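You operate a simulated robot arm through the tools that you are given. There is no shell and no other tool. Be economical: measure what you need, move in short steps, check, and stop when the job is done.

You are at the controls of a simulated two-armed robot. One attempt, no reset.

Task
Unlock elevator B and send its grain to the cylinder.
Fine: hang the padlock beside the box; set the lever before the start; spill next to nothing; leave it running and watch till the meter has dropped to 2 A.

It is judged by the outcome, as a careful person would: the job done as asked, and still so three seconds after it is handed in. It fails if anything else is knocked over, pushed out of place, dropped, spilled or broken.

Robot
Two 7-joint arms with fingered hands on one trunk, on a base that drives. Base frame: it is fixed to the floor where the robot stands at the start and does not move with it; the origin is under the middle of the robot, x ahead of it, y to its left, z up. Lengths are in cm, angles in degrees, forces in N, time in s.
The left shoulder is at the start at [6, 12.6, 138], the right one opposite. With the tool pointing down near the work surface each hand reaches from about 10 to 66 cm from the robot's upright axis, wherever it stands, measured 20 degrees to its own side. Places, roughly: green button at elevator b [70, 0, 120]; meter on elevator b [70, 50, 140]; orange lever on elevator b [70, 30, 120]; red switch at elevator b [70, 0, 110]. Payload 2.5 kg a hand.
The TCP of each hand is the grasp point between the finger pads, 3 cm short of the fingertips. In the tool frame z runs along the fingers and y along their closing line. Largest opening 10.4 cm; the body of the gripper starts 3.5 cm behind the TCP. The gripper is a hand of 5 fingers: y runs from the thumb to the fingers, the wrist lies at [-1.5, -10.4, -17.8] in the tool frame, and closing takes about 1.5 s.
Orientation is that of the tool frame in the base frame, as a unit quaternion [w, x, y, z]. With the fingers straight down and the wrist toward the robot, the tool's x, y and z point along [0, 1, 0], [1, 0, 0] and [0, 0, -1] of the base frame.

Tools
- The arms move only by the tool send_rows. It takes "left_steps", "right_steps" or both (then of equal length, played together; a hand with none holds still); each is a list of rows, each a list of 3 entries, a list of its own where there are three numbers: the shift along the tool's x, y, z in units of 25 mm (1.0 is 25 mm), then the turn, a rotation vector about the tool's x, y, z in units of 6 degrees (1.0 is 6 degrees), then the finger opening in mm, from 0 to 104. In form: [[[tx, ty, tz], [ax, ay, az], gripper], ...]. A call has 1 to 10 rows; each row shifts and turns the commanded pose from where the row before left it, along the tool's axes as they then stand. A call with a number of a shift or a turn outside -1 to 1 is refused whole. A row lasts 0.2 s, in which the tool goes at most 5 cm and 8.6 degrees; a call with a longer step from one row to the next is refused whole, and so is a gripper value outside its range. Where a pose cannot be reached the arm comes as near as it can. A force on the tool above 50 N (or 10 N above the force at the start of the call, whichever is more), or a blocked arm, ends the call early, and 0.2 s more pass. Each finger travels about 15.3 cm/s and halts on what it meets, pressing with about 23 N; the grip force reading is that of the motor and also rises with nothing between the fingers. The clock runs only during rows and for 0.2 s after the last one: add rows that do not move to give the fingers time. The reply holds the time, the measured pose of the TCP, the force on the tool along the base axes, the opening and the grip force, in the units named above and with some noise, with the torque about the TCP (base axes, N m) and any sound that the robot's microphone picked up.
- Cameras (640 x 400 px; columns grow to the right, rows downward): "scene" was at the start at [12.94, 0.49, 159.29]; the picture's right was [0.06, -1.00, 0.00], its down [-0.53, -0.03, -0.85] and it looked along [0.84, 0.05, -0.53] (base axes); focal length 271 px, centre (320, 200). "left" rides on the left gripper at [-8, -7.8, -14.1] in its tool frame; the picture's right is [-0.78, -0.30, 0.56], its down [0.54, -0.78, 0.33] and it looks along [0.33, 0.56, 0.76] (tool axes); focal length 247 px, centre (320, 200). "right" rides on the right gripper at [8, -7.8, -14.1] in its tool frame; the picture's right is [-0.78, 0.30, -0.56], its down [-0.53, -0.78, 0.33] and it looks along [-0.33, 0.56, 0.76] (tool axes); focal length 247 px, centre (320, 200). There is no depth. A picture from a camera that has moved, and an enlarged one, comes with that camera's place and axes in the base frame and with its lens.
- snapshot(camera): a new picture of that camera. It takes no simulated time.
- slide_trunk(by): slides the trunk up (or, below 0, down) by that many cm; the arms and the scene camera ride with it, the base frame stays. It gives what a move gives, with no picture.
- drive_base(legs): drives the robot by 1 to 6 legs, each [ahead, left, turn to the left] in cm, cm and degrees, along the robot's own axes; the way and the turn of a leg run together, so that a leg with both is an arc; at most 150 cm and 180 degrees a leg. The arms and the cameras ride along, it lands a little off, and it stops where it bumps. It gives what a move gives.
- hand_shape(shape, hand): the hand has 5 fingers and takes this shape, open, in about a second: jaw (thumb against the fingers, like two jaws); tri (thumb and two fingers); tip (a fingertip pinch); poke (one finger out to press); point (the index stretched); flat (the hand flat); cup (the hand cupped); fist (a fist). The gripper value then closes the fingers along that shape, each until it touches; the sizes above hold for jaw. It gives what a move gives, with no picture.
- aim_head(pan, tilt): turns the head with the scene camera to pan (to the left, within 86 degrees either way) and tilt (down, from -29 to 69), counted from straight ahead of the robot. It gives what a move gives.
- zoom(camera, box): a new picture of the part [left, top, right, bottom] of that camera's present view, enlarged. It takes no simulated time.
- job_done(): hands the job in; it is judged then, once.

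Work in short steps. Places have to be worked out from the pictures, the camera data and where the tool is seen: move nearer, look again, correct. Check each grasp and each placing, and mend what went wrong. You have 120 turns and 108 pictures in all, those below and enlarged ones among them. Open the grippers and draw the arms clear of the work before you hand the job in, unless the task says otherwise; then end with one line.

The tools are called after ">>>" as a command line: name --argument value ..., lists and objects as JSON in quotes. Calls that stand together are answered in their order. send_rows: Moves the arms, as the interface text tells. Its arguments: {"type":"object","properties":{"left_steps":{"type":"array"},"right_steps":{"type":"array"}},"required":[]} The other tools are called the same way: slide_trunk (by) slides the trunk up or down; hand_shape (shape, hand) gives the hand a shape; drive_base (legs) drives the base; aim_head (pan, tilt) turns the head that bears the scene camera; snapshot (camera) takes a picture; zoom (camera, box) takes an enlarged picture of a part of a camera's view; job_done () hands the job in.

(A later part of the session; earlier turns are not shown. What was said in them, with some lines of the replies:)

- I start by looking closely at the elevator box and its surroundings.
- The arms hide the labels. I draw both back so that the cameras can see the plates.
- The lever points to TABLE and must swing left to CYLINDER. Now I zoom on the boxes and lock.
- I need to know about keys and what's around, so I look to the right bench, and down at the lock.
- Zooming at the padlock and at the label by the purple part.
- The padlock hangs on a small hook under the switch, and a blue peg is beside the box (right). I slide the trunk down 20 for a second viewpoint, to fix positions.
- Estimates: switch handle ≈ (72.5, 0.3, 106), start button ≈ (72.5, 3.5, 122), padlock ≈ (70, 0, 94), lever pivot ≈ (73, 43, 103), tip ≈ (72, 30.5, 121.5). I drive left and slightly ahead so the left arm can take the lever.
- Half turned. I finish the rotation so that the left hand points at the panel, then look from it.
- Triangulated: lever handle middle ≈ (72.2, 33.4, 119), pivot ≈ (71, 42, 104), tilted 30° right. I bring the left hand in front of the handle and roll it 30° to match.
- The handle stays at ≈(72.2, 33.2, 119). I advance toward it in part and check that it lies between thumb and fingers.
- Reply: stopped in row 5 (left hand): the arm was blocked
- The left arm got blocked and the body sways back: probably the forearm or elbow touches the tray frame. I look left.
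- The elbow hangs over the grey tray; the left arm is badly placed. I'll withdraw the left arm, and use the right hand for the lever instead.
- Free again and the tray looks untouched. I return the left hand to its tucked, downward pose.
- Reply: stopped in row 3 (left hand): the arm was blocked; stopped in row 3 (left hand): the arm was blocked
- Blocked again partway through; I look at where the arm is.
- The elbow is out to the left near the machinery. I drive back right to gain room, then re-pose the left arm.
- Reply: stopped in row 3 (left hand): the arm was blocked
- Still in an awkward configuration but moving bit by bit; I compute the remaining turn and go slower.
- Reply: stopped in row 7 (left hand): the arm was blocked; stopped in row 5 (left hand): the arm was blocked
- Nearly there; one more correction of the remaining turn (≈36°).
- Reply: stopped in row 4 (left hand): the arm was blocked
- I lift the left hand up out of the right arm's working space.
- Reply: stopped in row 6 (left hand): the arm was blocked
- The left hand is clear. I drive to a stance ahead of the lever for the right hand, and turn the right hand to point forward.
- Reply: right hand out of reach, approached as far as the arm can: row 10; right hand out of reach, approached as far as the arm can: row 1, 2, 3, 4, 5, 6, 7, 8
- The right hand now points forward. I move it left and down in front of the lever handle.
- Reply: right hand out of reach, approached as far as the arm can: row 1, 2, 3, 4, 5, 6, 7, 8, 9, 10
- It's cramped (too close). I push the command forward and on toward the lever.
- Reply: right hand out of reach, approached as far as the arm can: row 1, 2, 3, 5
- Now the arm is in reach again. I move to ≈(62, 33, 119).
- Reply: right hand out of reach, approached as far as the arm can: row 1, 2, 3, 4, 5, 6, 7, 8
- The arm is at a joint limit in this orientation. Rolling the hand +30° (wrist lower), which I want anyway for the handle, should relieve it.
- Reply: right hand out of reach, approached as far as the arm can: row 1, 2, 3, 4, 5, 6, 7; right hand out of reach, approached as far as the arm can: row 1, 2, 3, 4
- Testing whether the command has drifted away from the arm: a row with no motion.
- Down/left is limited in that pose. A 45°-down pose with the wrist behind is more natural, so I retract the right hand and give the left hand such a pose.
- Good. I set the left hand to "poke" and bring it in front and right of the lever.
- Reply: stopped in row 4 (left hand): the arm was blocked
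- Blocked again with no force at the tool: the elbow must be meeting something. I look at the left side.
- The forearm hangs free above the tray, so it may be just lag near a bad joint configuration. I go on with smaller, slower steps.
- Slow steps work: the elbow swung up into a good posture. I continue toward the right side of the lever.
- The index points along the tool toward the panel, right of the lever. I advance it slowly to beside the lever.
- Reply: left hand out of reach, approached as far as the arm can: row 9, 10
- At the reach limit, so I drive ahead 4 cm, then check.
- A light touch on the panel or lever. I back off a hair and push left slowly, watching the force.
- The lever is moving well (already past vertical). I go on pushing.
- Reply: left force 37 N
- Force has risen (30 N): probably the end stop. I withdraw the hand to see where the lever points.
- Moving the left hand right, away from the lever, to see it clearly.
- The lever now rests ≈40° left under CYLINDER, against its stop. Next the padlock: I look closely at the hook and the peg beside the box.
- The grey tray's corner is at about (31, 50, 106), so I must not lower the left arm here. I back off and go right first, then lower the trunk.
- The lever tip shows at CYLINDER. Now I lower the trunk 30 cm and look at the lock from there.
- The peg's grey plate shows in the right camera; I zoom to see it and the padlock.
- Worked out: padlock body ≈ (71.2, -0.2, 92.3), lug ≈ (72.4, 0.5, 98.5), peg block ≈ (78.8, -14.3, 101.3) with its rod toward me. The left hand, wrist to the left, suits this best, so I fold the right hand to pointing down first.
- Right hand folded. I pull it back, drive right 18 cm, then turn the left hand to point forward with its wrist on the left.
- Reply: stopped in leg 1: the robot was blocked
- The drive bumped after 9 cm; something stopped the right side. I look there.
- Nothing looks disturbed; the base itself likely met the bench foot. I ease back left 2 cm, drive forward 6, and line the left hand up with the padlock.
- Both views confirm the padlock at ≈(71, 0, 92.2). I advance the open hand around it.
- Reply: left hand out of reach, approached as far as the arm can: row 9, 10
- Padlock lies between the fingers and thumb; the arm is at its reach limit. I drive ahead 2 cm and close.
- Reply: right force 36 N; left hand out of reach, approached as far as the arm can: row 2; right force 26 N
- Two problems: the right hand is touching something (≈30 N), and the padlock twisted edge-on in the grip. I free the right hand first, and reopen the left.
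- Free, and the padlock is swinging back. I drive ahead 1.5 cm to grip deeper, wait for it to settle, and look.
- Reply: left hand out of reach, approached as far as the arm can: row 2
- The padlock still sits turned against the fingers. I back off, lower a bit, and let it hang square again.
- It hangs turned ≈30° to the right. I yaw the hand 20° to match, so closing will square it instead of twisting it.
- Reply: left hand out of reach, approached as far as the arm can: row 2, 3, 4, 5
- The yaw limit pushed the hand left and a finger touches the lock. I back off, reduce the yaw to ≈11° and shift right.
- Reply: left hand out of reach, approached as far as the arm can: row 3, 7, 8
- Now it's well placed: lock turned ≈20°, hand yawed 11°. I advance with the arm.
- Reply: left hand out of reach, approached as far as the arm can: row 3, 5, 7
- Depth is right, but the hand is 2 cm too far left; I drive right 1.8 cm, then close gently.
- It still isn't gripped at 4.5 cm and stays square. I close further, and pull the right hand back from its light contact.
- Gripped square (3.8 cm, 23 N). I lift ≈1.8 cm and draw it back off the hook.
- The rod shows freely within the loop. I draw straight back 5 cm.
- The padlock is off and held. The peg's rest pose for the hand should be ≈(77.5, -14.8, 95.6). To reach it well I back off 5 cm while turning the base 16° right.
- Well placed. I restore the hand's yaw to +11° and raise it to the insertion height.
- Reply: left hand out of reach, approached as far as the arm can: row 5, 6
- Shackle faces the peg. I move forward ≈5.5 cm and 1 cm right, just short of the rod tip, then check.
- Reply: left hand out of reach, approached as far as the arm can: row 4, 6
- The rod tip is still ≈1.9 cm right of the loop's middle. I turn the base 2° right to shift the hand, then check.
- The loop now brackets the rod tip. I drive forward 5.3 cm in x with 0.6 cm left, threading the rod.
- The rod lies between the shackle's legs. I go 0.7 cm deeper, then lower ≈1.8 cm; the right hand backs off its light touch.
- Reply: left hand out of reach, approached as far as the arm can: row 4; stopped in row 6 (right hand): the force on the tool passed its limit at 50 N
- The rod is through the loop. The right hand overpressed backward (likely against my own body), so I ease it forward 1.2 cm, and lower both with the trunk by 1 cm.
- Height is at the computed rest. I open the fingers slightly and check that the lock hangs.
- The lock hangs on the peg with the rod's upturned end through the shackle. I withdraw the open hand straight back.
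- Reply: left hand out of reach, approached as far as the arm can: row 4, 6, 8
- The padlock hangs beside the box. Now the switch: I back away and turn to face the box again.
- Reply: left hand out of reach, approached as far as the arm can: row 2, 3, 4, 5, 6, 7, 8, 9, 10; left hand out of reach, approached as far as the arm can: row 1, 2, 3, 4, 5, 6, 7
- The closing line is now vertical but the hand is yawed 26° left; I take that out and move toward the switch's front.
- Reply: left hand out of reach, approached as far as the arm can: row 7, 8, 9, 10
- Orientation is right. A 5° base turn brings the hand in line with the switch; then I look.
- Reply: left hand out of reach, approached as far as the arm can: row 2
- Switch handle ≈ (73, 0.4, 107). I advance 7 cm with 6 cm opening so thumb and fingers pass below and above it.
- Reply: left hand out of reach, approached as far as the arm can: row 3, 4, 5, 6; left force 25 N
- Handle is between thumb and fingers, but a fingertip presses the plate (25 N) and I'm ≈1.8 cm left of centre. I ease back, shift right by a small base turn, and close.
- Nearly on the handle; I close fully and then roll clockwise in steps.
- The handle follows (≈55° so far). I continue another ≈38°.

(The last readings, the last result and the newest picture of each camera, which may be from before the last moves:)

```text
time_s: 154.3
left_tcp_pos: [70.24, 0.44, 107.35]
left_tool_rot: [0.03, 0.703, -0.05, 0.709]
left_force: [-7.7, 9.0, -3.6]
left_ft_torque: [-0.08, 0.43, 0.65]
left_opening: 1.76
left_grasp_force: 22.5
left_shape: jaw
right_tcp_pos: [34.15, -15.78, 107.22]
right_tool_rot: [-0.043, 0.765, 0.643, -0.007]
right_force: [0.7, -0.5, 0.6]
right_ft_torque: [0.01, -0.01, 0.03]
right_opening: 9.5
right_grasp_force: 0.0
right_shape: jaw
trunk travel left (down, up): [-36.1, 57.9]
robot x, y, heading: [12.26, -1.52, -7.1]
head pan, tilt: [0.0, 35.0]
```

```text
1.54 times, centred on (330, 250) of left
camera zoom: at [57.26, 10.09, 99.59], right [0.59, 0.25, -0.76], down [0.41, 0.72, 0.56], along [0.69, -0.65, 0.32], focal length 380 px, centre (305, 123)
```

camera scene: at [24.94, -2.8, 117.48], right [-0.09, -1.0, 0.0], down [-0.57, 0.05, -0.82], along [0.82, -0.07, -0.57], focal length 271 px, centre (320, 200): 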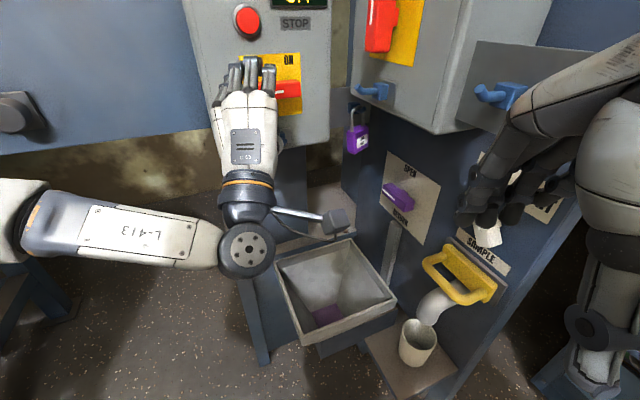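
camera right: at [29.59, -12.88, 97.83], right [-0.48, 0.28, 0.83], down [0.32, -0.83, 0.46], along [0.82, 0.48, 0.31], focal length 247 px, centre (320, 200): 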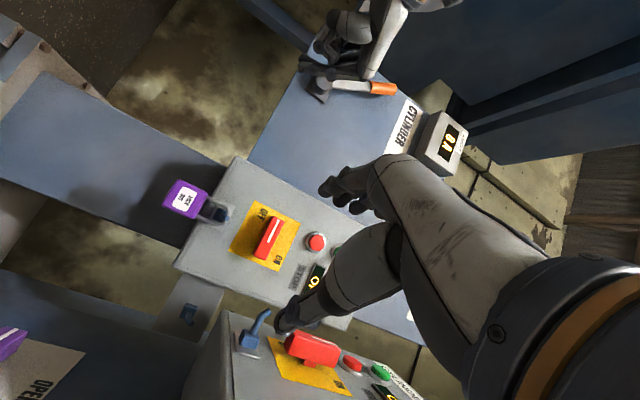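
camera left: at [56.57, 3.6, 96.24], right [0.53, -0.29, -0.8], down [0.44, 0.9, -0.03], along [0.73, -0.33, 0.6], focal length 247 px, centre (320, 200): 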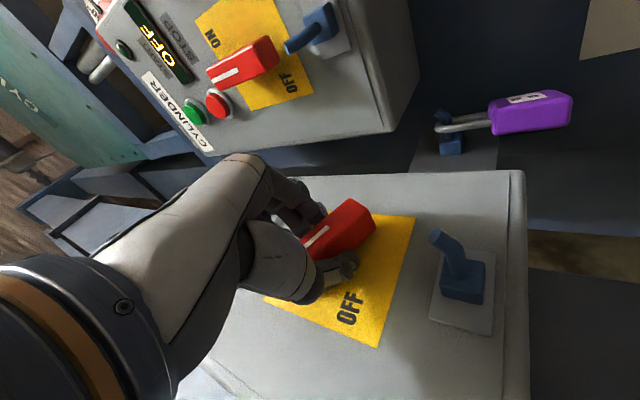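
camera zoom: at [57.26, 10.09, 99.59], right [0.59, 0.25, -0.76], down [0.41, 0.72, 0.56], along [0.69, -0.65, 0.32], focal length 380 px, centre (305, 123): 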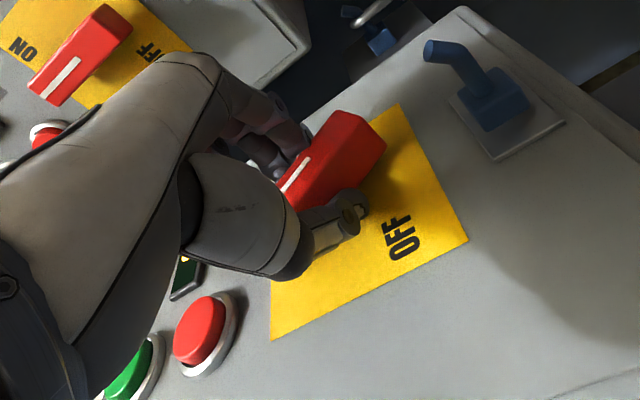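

The handle is about vertical with rising torque at the end. I add a small extra turn, release, and pull back.

>>> send_rows --left_steps '[[[0, 0, 0], [0, 0, 0.7], 4], [[0, 0, 0], [0, 0, 0.5], 4], [[0, 0, 0], [0, 0, -0.4], 20], [[0, 0, 0], [0, 0, 0], 40], [[0, 0, 0], [0, 0, 0], 55], [[0, 0, -0.4], [0, 0, 0], 55], [[0, 0, -0.4], [0, 0, 0], 55], [[0, 0, -0.4], [0, 0, 0], 55], [[0, 0, -0.4], [0, 0, 0], 55], [[0, 0, -0.4], [0, 0, 0], 55]]'

>>> snapshot --camera "left"

```text
time_s: 156.5
left_tcp_pos: [65.29, 0.96, 107.37]
left_tool_rot: [0.0, 0.7, -0.079, 0.71]
left_force: [-0.1, 0.0, -0.3]
left_ft_torque: [0.02, -0.02, 0.01]
left_opening: 5.47
left_grasp_force: 0.0
left_shape: jaw
right_tcp_pos: [34.18, -15.78, 107.2]
right_tool_rot: [-0.043, 0.764, 0.643, -0.005]
right_force: [0.1, 0.0, 0.3]
right_ft_torque: [0.01, 0.02, -0.04]
right_opening: 9.52
right_grasp_force: 0.1
right_shape: jaw
trunk travel left (down, up): [-36.1, 57.9]
robot x, y, heading: [12.41, -1.4, -7.0]
head pan, tilt: [0.0, 35.0]
```

```text
7 pictures are left
camera left: at [52.33, 11.15, 100.22], right [0.6, 0.32, -0.74], down [0.41, 0.67, 0.62], along [0.69, -0.67, 0.27], focal length 247 px, centre (320, 200)
```

left: 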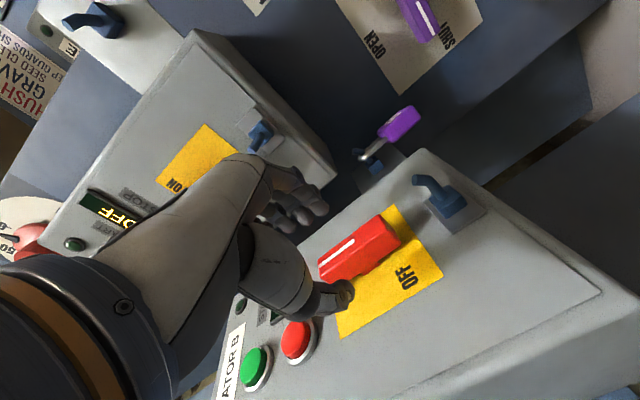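

The switch handle is vertical: ON. Next the green START at ≈(73, 3.3, 122.5): I make a poke hand, raise the trunk 16 cm and align.

>>> hand_shape --hand "left" --shape "poke"

>>> slide_trunk --by 16

>>> send_rows --left_steps '[[[0, -0.42, 0], [0, 0, 0], 0], [[0, -0.42, 0], [0, 0, 0], 0], [[0, -0.42, 0], [0, 0, 0], 0], [[0, 0, 0], [0, 0, 0], 0]]'

>>> snapshot --camera "left"

```text
time_s: 157.4
left_tcp_pos: [65.26, 0.94, 107.27]
left_tool_rot: [0.0, 0.702, -0.08, 0.708]
left_force: [-0.5, 0.2, 0.9]
left_ft_torque: [-0.04, -0.02, 0.0]
left_opening: 0.03
left_grasp_force: 0.0
left_shape: poke
right_tcp_pos: [34.28, -15.78, 107.16]
right_tool_rot: [-0.043, 0.764, 0.644, -0.006]
right_force: [-0.1, 0.6, -0.1]
right_ft_torque: [-0.01, -0.03, 0.0]
right_opening: 9.5
right_grasp_force: 0.1
right_shape: jaw
trunk travel left (down, up): [-36.1, 57.9]
robot x, y, heading: [11.97, -1.44, -6.9]
head pan, tilt: [0.0, 35.0]
```

```text
time_s: 159.2
left_tcp_pos: [65.4, 0.88, 123.28]
left_tool_rot: [0.0, 0.701, -0.079, 0.708]
left_force: [0.2, -0.2, 0.0]
left_ft_torque: [0.03, 0.0, -0.02]
left_opening: 0.0
left_grasp_force: 0.1
left_shape: poke
right_tcp_pos: [34.09, -15.66, 123.24]
right_tool_rot: [-0.044, 0.764, 0.644, -0.005]
right_force: [-0.2, -0.2, 0.1]
right_ft_torque: [-0.01, 0.0, 0.01]
right_opening: 9.5
right_grasp_force: 0.0
right_shape: jaw
trunk travel left (down, up): [-52.1, 41.9]
robot x, y, heading: [11.87, -1.67, -7.0]
head pan, tilt: [0.0, 35.0]
```

```text
time_s: 160.2
left_tcp_pos: [65.67, 4.02, 123.64]
left_tool_rot: [0.0, 0.701, -0.079, 0.709]
left_force: [-0.1, -0.6, 0.2]
left_ft_torque: [0.03, 0.0, 0.01]
left_opening: 0.0
left_grasp_force: 0.1
left_shape: poke
right_tcp_pos: [34.24, -15.69, 123.26]
right_tool_rot: [-0.043, 0.764, 0.643, -0.006]
right_force: [-0.8, -0.1, -1.1]
right_ft_torque: [0.01, -0.02, -0.03]
right_opening: 9.48
right_grasp_force: 0.2
right_shape: jaw
trunk travel left (down, up): [-52.1, 41.9]
robot x, y, heading: [12.24, -1.9, -6.9]
head pan, tilt: [0.0, 35.0]
```

```text
6 pictures are left
camera left: at [52.67, 14.27, 116.55], right [0.6, 0.32, -0.73], down [0.41, 0.67, 0.62], along [0.69, -0.67, 0.27], focal length 247 px, centre (320, 200)
```

left: 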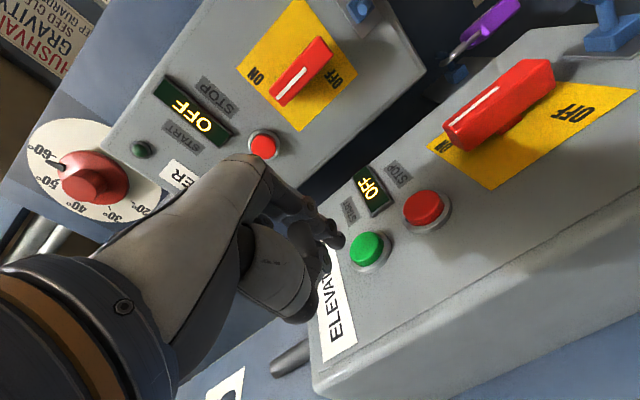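

Tip ≈ (68.7, 3.5, 122.7), button ≈ (73, 3.25, 122.3): aligned. I press forward slowly.

>>> send_rows --left_steps '[[[-0.05, 0, 0.25], [0, 0, 0], 0], [[-0.05, -0.03, 0.25], [0, 0, 0], 0], [[0, -0.03, 0.25], [0, 0, 0], 0], [[0, 0, 0.25], [0, 0, 0], 0], [[0, 0, 0.25], [0, 0, 0], 0], [[0, 0, 0.25], [0, 0, 0], 0], [[0, 0, 0.2], [0, 0, 0], 0]]'

```text
time_s: 161.8
left_tcp_pos: [69.64, 3.61, 123.41]
left_tool_rot: [0.002, 0.701, -0.083, 0.709]
left_force: [-16.3, -1.1, -1.4]
left_ft_torque: [-0.01, 0.28, -0.05]
left_opening: 0.01
left_grasp_force: 0.2
left_shape: poke
right_tcp_pos: [33.95, -15.72, 123.34]
right_tool_rot: [-0.042, 0.764, 0.644, -0.005]
right_force: [0.7, 0.0, 0.1]
right_ft_torque: [0.02, 0.02, -0.03]
right_opening: 9.5
right_grasp_force: 0.1
right_shape: jaw
trunk travel left (down, up): [-52.1, 41.9]
robot x, y, heading: [12.1, -1.57, -6.9]
head pan, tilt: [0.0, 35.0]
heard: click
```

Click heard. I draw the finger back and look at the display and meter.

>>> send_rows --left_steps '[[[0, 0, -0.4], [0, 0, 0], 0], [[0, 0, -0.4], [0, 0, 0], 0], [[0, 0, -0.4], [0, 0, 0], 0], [[0, 0, -0.4], [0, 0, 0], 0]]'

>>> aim_head --pan 33 --tilt 12

>>> snapshot --camera "scene"

```text
time_s: 162.8
left_tcp_pos: [65.95, 4.0, 123.23]
left_tool_rot: [0.0, 0.701, -0.08, 0.709]
left_force: [0.4, -0.9, -0.1]
left_ft_torque: [-0.04, 0.02, 0.0]
left_opening: 0.0
left_grasp_force: 0.0
left_shape: poke
right_tcp_pos: [34.2, -15.82, 123.16]
right_tool_rot: [-0.042, 0.763, 0.644, -0.005]
right_force: [0.0, 0.7, -0.3]
right_ft_torque: [-0.02, -0.03, 0.01]
right_opening: 9.51
right_grasp_force: 0.0
right_shape: jaw
trunk travel left (down, up): [-52.1, 41.9]
robot x, y, heading: [12.1, -1.69, -6.8]
head pan, tilt: [0.0, 35.0]
```

```text
time_s: 163.8
left_tcp_pos: [66.0, 4.25, 123.33]
left_tool_rot: [-0.002, 0.702, -0.08, 0.708]
left_force: [-0.2, -0.1, -0.7]
left_ft_torque: [-0.01, 0.04, 0.02]
left_opening: 0.0
left_grasp_force: 0.0
left_shape: poke
right_tcp_pos: [34.23, -15.73, 123.5]
right_tool_rot: [-0.05, 0.765, 0.642, -0.002]
right_force: [0.2, -0.4, -1.0]
right_ft_torque: [0.02, 0.02, -0.02]
right_opening: 9.49
right_grasp_force: 0.1
right_shape: jaw
trunk travel left (down, up): [-52.1, 41.9]
robot x, y, heading: [12.07, -2.02, -6.7]
head pan, tilt: [33.0, 12.0]
```

```text
5 pictures are left
camera scene: at [25.05, -3.09, 133.85], right [-0.1, -0.99, 0.0], down [-0.54, 0.06, -0.84], along [0.84, -0.09, -0.54], focal length 271 px, centre (320, 200)
```

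scene: 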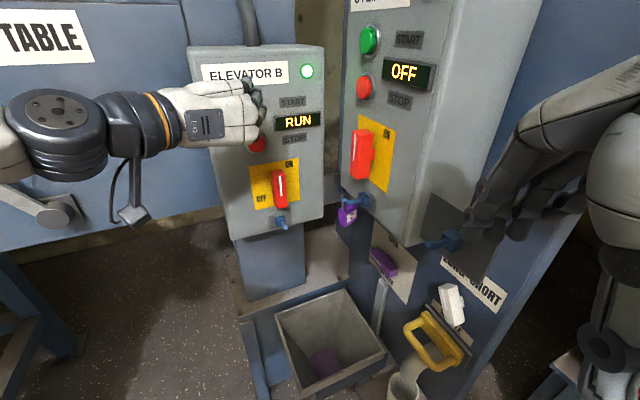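

Elevator B shows RUN with its lamp lit. I drive back 14 cm to clear the arms from the work, then look at the meter.

>>> drive_base --legs '[[-14, 0, 0]]'

>>> aim_head --pan 42 --tilt 10

>>> snapshot --camera "scene"

```text
time_s: 165.1
left_tcp_pos: [52.36, 5.77, 123.35]
left_tool_rot: [-0.001, 0.701, -0.08, 0.709]
left_force: [-0.4, 0.2, -0.4]
left_ft_torque: [0.01, -0.01, -0.01]
left_opening: 0.02
left_grasp_force: 0.0
left_shape: poke
right_tcp_pos: [20.79, -14.01, 123.59]
right_tool_rot: [-0.052, 0.767, 0.64, -0.002]
right_force: [-0.9, -0.2, 0.3]
right_ft_torque: [-0.01, -0.01, -0.05]
right_opening: 9.48
right_grasp_force: 0.1
right_shape: jaw
trunk travel left (down, up): [-52.1, 41.9]
robot x, y, heading: [-1.31, -0.29, -7.2]
head pan, tilt: [33.0, 12.0]
```

```text
time_s: 165.8
left_tcp_pos: [52.48, 5.81, 123.33]
left_tool_rot: [-0.001, 0.702, -0.08, 0.708]
left_force: [-0.6, -0.4, -0.6]
left_ft_torque: [-0.01, -0.03, -0.01]
left_opening: 0.01
left_grasp_force: 0.1
left_shape: poke
right_tcp_pos: [20.95, -13.96, 123.81]
right_tool_rot: [-0.059, 0.767, 0.638, 0.002]
right_force: [-0.4, 0.4, 0.6]
right_ft_torque: [0.03, 0.0, 0.0]
right_opening: 9.53
right_grasp_force: 0.1
right_shape: jaw
trunk travel left (down, up): [-52.1, 41.9]
robot x, y, heading: [-1.24, 0.17, -7.0]
head pan, tilt: [42.0, 10.0]
```

```text
4 pictures are left
camera scene: at [11.63, -1.36, 134.22], right [-0.09, -1.0, 0.0], down [-0.5, 0.05, -0.86], along [0.86, -0.08, -0.5], focal length 271 px, centre (320, 200)
```

scene: 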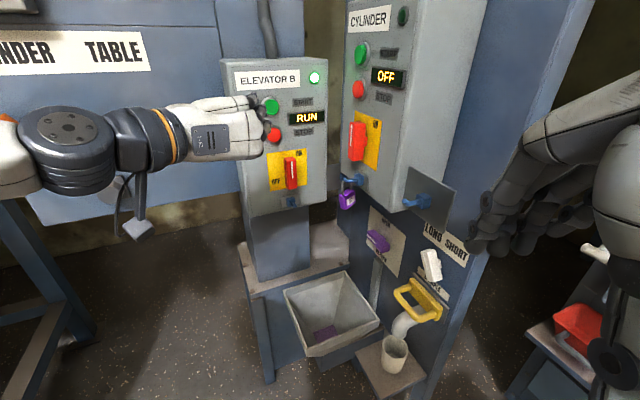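

The head didn't turn: my right arm is in its way (its pose shifted as the head tried). I move the right hand forward and down, wait, then aim again.

>>> send_rows --right_steps '[[[0, 0.5, 0.3], [0, 0, 0], 95], [[0, 0.5, 0.3], [0, 0, 0], 95], [[0, 0.5, 0.3], [0, 0, 0], 95], [[0, 0.5, 0.3], [0, 0, 0], 95], [[0, 0.5, 0.3], [0, 0, 0], 95], [[0, 0.5, 0.3], [0, 0, 0], 95], [[0, 0.5, 0.3], [0, 0, 0], 95], [[0, 0.5, 0.3], [0, 0, 0], 95]]'

>>> aim_head --pan 41 --tilt 10

>>> send_rows --right_steps '[[[0, 0, 0], [0, 0, 0], 95], [[0, 0, 0], [0, 0, 0], 95], [[0, 0, 0], [0, 0, 0], 95], [[0, 0, 0], [0, 0, 0], 95], [[0, 0, 0], [0, 0, 0], 95], [[0, 0, 0], [0, 0, 0], 95], [[0, 0, 0], [0, 0, 0], 95], [[0, 0, 0], [0, 0, 0], 95], [[0, 0, 0], [0, 0, 0], 95], [[0, 0, 0], [0, 0, 0], 95]]'

>>> send_rows --left_steps '[[[0, 0, 0], [0, 0, 0], 0], [[0, 0, 0], [0, 0, 0], 0], [[0, 0, 0], [0, 0, 0], 0], [[0, 0, 0], [0, 0, 0], 0], [[0, 0, 0], [0, 0, 0], 0], [[0, 0, 0], [0, 0, 0], 0], [[0, 0, 0], [0, 0, 0], 0], [[0, 0, 0], [0, 0, 0], 0], [[0, 0, 0], [0, 0, 0], 0], [[0, 0, 0], [0, 0, 0], 0]]'

>>> snapshot --camera "scene"

```text
time_s: 167.6
left_tcp_pos: [52.62, 5.83, 123.29]
left_tool_rot: [0.0, 0.701, -0.08, 0.708]
left_force: [1.4, 0.2, 0.2]
left_ft_torque: [0.02, 0.0, -0.02]
left_opening: 0.0
left_grasp_force: 0.1
left_shape: poke
right_tcp_pos: [30.24, -15.41, 116.79]
right_tool_rot: [-0.051, 0.767, 0.64, -0.002]
right_force: [-0.2, -0.6, 0.0]
right_ft_torque: [-0.03, 0.02, 0.02]
right_opening: 9.5
right_grasp_force: 0.0
right_shape: jaw
trunk travel left (down, up): [-52.1, 41.9]
robot x, y, heading: [-1.43, -0.01, -6.9]
head pan, tilt: [42.0, 10.0]
```

```text
time_s: 168.2
left_tcp_pos: [52.55, 5.7, 123.34]
left_tool_rot: [0.0, 0.701, -0.08, 0.708]
left_force: [-0.6, 0.1, 0.2]
left_ft_torque: [-0.03, 0.0, 0.0]
left_opening: 0.0
left_grasp_force: 0.1
left_shape: poke
right_tcp_pos: [30.22, -15.36, 116.66]
right_tool_rot: [-0.052, 0.766, 0.64, -0.002]
right_force: [0.6, 0.7, -0.5]
right_ft_torque: [-0.01, 0.02, -0.01]
right_opening: 9.5
right_grasp_force: 0.0
right_shape: jaw
trunk travel left (down, up): [-52.1, 41.9]
robot x, y, heading: [-1.54, 0.29, -6.9]
head pan, tilt: [41.0, 10.0]
```

```text
time_s: 170.4
left_tcp_pos: [52.53, 5.92, 123.32]
left_tool_rot: [0.001, 0.702, -0.08, 0.708]
left_force: [0.6, -0.3, 0.3]
left_ft_torque: [0.0, 0.01, -0.02]
left_opening: 0.04
left_grasp_force: 0.0
left_shape: poke
right_tcp_pos: [30.18, -15.43, 116.64]
right_tool_rot: [-0.052, 0.766, 0.64, -0.002]
right_force: [0.0, -0.3, 0.1]
right_ft_torque: [0.0, -0.03, 0.0]
right_opening: 9.54
right_grasp_force: 0.0
right_shape: jaw
trunk travel left (down, up): [-52.1, 41.9]
robot x, y, heading: [-1.32, 0.24, -6.9]
head pan, tilt: [41.0, 10.0]
```

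```text
time_s: 172.6
left_tcp_pos: [52.56, 5.73, 123.26]
left_tool_rot: [0.0, 0.701, -0.08, 0.709]
left_force: [0.0, 0.8, -0.1]
left_ft_torque: [-0.03, 0.0, -0.01]
left_opening: 0.0
left_grasp_force: 0.1
left_shape: poke
right_tcp_pos: [30.29, -15.3, 116.68]
right_tool_rot: [-0.051, 0.766, 0.641, -0.002]
right_force: [-0.3, -0.2, 0.7]
right_ft_torque: [0.02, 0.0, 0.0]
right_opening: 9.51
right_grasp_force: 0.1
right_shape: jaw
trunk travel left (down, up): [-52.1, 41.9]
robot x, y, heading: [-1.2, 0.22, -6.9]
head pan, tilt: [41.0, 10.0]
```

```text
3 pictures are left
camera scene: at [10.34, 4.68, 137.49], right [0.56, -0.83, 0.0], down [-0.14, -0.1, -0.98], along [0.82, 0.55, -0.17], focal length 271 px, centre (320, 200)
```

scene: 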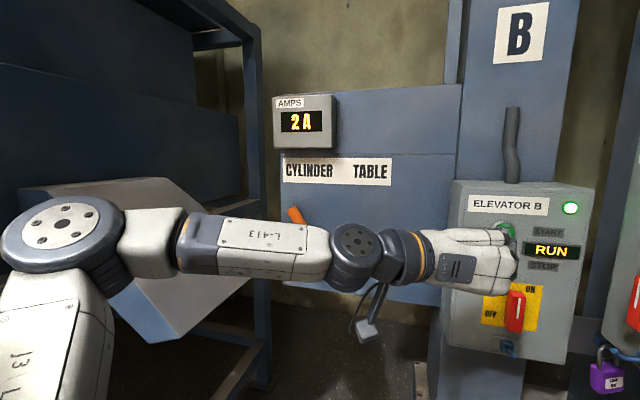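

The meter reads 2 A, with RUN lit and the lever at CYLINDER. I open the left hand, wait several seconds, and check that the reading stays.

>>> hand_shape --hand "left" --shape "jaw"

>>> send_rows --left_steps '[[[0, 0, 0], [0, 0, 0], 100], [[0, 0, 0], [0, 0, 0], 100], [[0, 0, 0], [0, 0, 0], 100], [[0, 0, 0], [0, 0, 0], 100], [[0, 0, 0], [0, 0, 0], 100], [[0, 0, 0], [0, 0, 0], 100], [[0, 0, 0], [0, 0, 0], 100], [[0, 0, 0], [0, 0, 0], 100], [[0, 0, 0], [0, 0, 0], 100], [[0, 0, 0], [0, 0, 0], 100]]'

>>> send_rows --left_steps '[[[0, 0, 0], [0, 0, 0], 100], [[0, 0, 0], [0, 0, 0], 100], [[0, 0, 0], [0, 0, 0], 100], [[0, 0, 0], [0, 0, 0], 100], [[0, 0, 0], [0, 0, 0], 100], [[0, 0, 0], [0, 0, 0], 100], [[0, 0, 0], [0, 0, 0], 100], [[0, 0, 0], [0, 0, 0], 100], [[0, 0, 0], [0, 0, 0], 100], [[0, 0, 0], [0, 0, 0], 100]]'

>>> send_rows --left_steps '[[[0, 0, 0], [0, 0, 0], 100], [[0, 0, 0], [0, 0, 0], 100], [[0, 0, 0], [0, 0, 0], 100], [[0, 0, 0], [0, 0, 0], 100], [[0, 0, 0], [0, 0, 0], 100], [[0, 0, 0], [0, 0, 0], 100], [[0, 0, 0], [0, 0, 0], 100], [[0, 0, 0], [0, 0, 0], 100], [[0, 0, 0], [0, 0, 0], 100], [[0, 0, 0], [0, 0, 0], 100]]'

>>> snapshot --camera "scene"

```text
time_s: 173.5
left_tcp_pos: [52.53, 5.87, 123.26]
left_tool_rot: [0.001, 0.701, -0.08, 0.708]
left_force: [0.0, 0.1, 0.0]
left_ft_torque: [0.01, -0.01, 0.02]
left_opening: 10.4
left_grasp_force: 0.2
left_shape: jaw
right_tcp_pos: [30.26, -15.41, 116.63]
right_tool_rot: [-0.052, 0.767, 0.64, -0.002]
right_force: [-0.4, 0.4, 0.1]
right_ft_torque: [0.02, -0.01, 0.01]
right_opening: 9.5
right_grasp_force: 0.0
right_shape: jaw
trunk travel left (down, up): [-52.1, 41.9]
robot x, y, heading: [-1.44, 0.15, -7.2]
head pan, tilt: [41.0, 10.0]
```

```text
time_s: 175.7
left_tcp_pos: [52.52, 5.77, 123.24]
left_tool_rot: [0.0, 0.702, -0.079, 0.708]
left_force: [0.5, -0.3, -0.3]
left_ft_torque: [-0.02, -0.03, -0.01]
left_opening: 10.02
left_grasp_force: 0.1
left_shape: jaw
right_tcp_pos: [30.22, -15.47, 116.7]
right_tool_rot: [-0.052, 0.766, 0.641, -0.002]
right_force: [-0.8, 0.3, -0.2]
right_ft_torque: [-0.02, -0.03, 0.01]
right_opening: 9.47
right_grasp_force: 0.0
right_shape: jaw
trunk travel left (down, up): [-52.1, 41.9]
robot x, y, heading: [-1.35, 0.13, -7.2]
head pan, tilt: [41.0, 10.0]
```

```text
time_s: 177.9
left_tcp_pos: [52.44, 5.8, 123.31]
left_tool_rot: [0.001, 0.701, -0.08, 0.709]
left_force: [0.8, 0.5, 0.3]
left_ft_torque: [0.02, 0.01, 0.0]
left_opening: 10.05
left_grasp_force: 0.0
left_shape: jaw
right_tcp_pos: [30.23, -15.41, 116.58]
right_tool_rot: [-0.051, 0.767, 0.64, -0.003]
right_force: [0.6, -0.1, -0.2]
right_ft_torque: [-0.02, -0.04, -0.02]
right_opening: 9.49
right_grasp_force: 0.0
right_shape: jaw
trunk travel left (down, up): [-52.1, 41.9]
robot x, y, heading: [-1.15, 0.3, -6.9]
head pan, tilt: [41.0, 10.0]
```

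```text
time_s: 180.1
left_tcp_pos: [52.46, 5.77, 123.28]
left_tool_rot: [0.001, 0.701, -0.08, 0.708]
left_force: [0.4, 0.0, 0.0]
left_ft_torque: [0.02, 0.03, 0.01]
left_opening: 10.06
left_grasp_force: 0.1
left_shape: jaw
right_tcp_pos: [30.22, -15.48, 116.6]
right_tool_rot: [-0.051, 0.767, 0.64, -0.002]
right_force: [0.2, -0.6, -0.5]
right_ft_torque: [-0.01, -0.02, 0.0]
right_opening: 9.52
right_grasp_force: 0.0
right_shape: jaw
trunk travel left (down, up): [-52.1, 41.9]
robot x, y, heading: [-1.71, -0.25, -7.0]
head pan, tilt: [41.0, 10.0]
```

```text
2 pictures are left
camera scene: at [10.34, 4.68, 137.49], right [0.56, -0.83, 0.0], down [-0.14, -0.1, -0.98], along [0.82, 0.55, -0.17], focal length 271 px, centre (320, 200)
```

scene: 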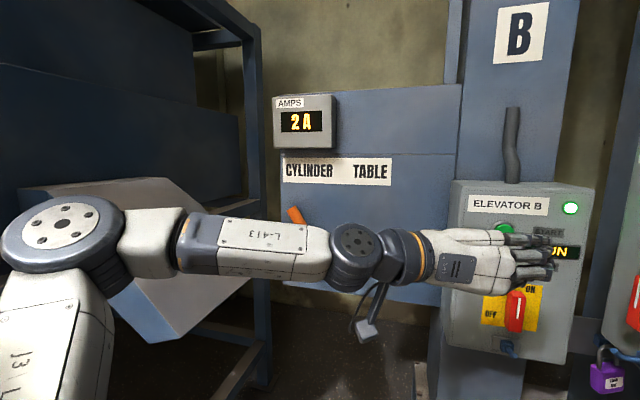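

Steady at 2 A. I wait a few more seconds and check a last time that it holds.

>>> send_rows --left_steps '[[[0, 0, -0.4], [0, 0, 0], 100], [[0, 0, -0.4], [0, 0, 0], 100], [[0, 0, 0], [0, 0, 0], 100], [[0, 0, 0], [0, 0, 0], 100], [[0, 0, 0], [0, 0, 0], 100], [[0, 0, 0], [0, 0, 0], 100], [[0, 0, 0], [0, 0, 0], 100], [[0, 0, 0], [0, 0, 0], 100], [[0, 0, 0], [0, 0, 0], 100], [[0, 0, 0], [0, 0, 0], 100]]'

>>> send_rows --left_steps '[[[0, 0, 0], [0, 0, 0], 100], [[0, 0, 0], [0, 0, 0], 100], [[0, 0, 0], [0, 0, 0], 100], [[0, 0, 0], [0, 0, 0], 100], [[0, 0, 0], [0, 0, 0], 100], [[0, 0, 0], [0, 0, 0], 100], [[0, 0, 0], [0, 0, 0], 100], [[0, 0, 0], [0, 0, 0], 100], [[0, 0, 0], [0, 0, 0], 100], [[0, 0, 0], [0, 0, 0], 100]]'

>>> send_rows --left_steps '[[[0, 0, 0], [0, 0, 0], 100], [[0, 0, 0], [0, 0, 0], 100], [[0, 0, 0], [0, 0, 0], 100], [[0, 0, 0], [0, 0, 0], 100], [[0, 0, 0], [0, 0, 0], 100], [[0, 0, 0], [0, 0, 0], 100], [[0, 0, 0], [0, 0, 0], 100], [[0, 0, 0], [0, 0, 0], 100], [[0, 0, 0], [0, 0, 0], 100], [[0, 0, 0], [0, 0, 0], 100]]'

>>> snapshot --camera "scene"

```text
time_s: 182.3
left_tcp_pos: [50.43, 6.02, 123.27]
left_tool_rot: [0.001, 0.701, -0.08, 0.709]
left_force: [-0.2, -0.7, -0.4]
left_ft_torque: [0.02, -0.03, 0.03]
left_opening: 10.02
left_grasp_force: 0.1
left_shape: jaw
right_tcp_pos: [30.3, -15.39, 116.72]
right_tool_rot: [-0.052, 0.767, 0.64, -0.003]
right_force: [0.4, -0.8, -0.5]
right_ft_torque: [0.03, 0.03, -0.02]
right_opening: 9.46
right_grasp_force: 0.0
right_shape: jaw
trunk travel left (down, up): [-52.1, 41.9]
robot x, y, heading: [-1.26, -0.19, -6.9]
head pan, tilt: [41.0, 10.0]
```

```text
time_s: 184.5
left_tcp_pos: [50.55, 5.96, 123.29]
left_tool_rot: [0.0, 0.701, -0.08, 0.709]
left_force: [-0.6, -0.9, 0.0]
left_ft_torque: [0.02, 0.02, 0.02]
left_opening: 10.05
left_grasp_force: 0.2
left_shape: jaw
right_tcp_pos: [30.19, -15.51, 116.68]
right_tool_rot: [-0.051, 0.767, 0.64, -0.003]
right_force: [-0.3, -0.2, 0.5]
right_ft_torque: [0.01, 0.01, 0.0]
right_opening: 9.49
right_grasp_force: 0.0
right_shape: jaw
trunk travel left (down, up): [-52.1, 41.9]
robot x, y, heading: [-1.37, -0.26, -6.9]
head pan, tilt: [41.0, 10.0]
```

```text
time_s: 186.7
left_tcp_pos: [50.54, 6.08, 123.32]
left_tool_rot: [0.0, 0.701, -0.08, 0.709]
left_force: [0.7, -0.3, 0.0]
left_ft_torque: [-0.02, 0.01, 0.0]
left_opening: 10.05
left_grasp_force: 0.0
left_shape: jaw
right_tcp_pos: [30.29, -15.51, 116.69]
right_tool_rot: [-0.051, 0.767, 0.64, -0.002]
right_force: [0.2, 0.2, 0.3]
right_ft_torque: [0.05, -0.01, -0.02]
right_opening: 9.51
right_grasp_force: 0.1
right_shape: jaw
trunk travel left (down, up): [-52.1, 41.9]
robot x, y, heading: [-1.37, 0.1, -6.8]
head pan, tilt: [41.0, 10.0]
```

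```text
1 pictures are left
camera scene: at [10.34, 4.68, 137.49], right [0.56, -0.83, 0.0], down [-0.14, -0.1, -0.98], along [0.82, 0.55, -0.17], focal length 271 px, centre (320, 200)
```

scene: 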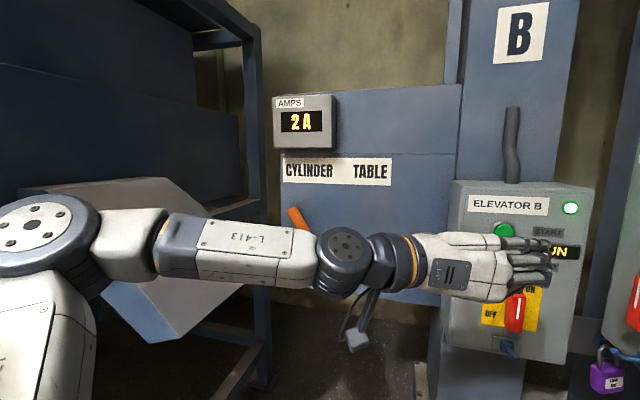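

The meter holds at 2 A, elevator B is running, the lever is at CYLINDER, the padlock hangs on its peg, and the hands are open and clear. I hand the job in.

>>> job_done

```text
The job is handed in.
```

Elevator B is unlocked and running with the lever set to CYLINDER before the start. The padlock hangs on the peg beside the box. The meter already read 2 A at my first look, about 11 s after the start, so I did not see it drop, but it stayed there for the next 14 s. I saw no spilled grain, though I took no picture of the floor after the grain had run.
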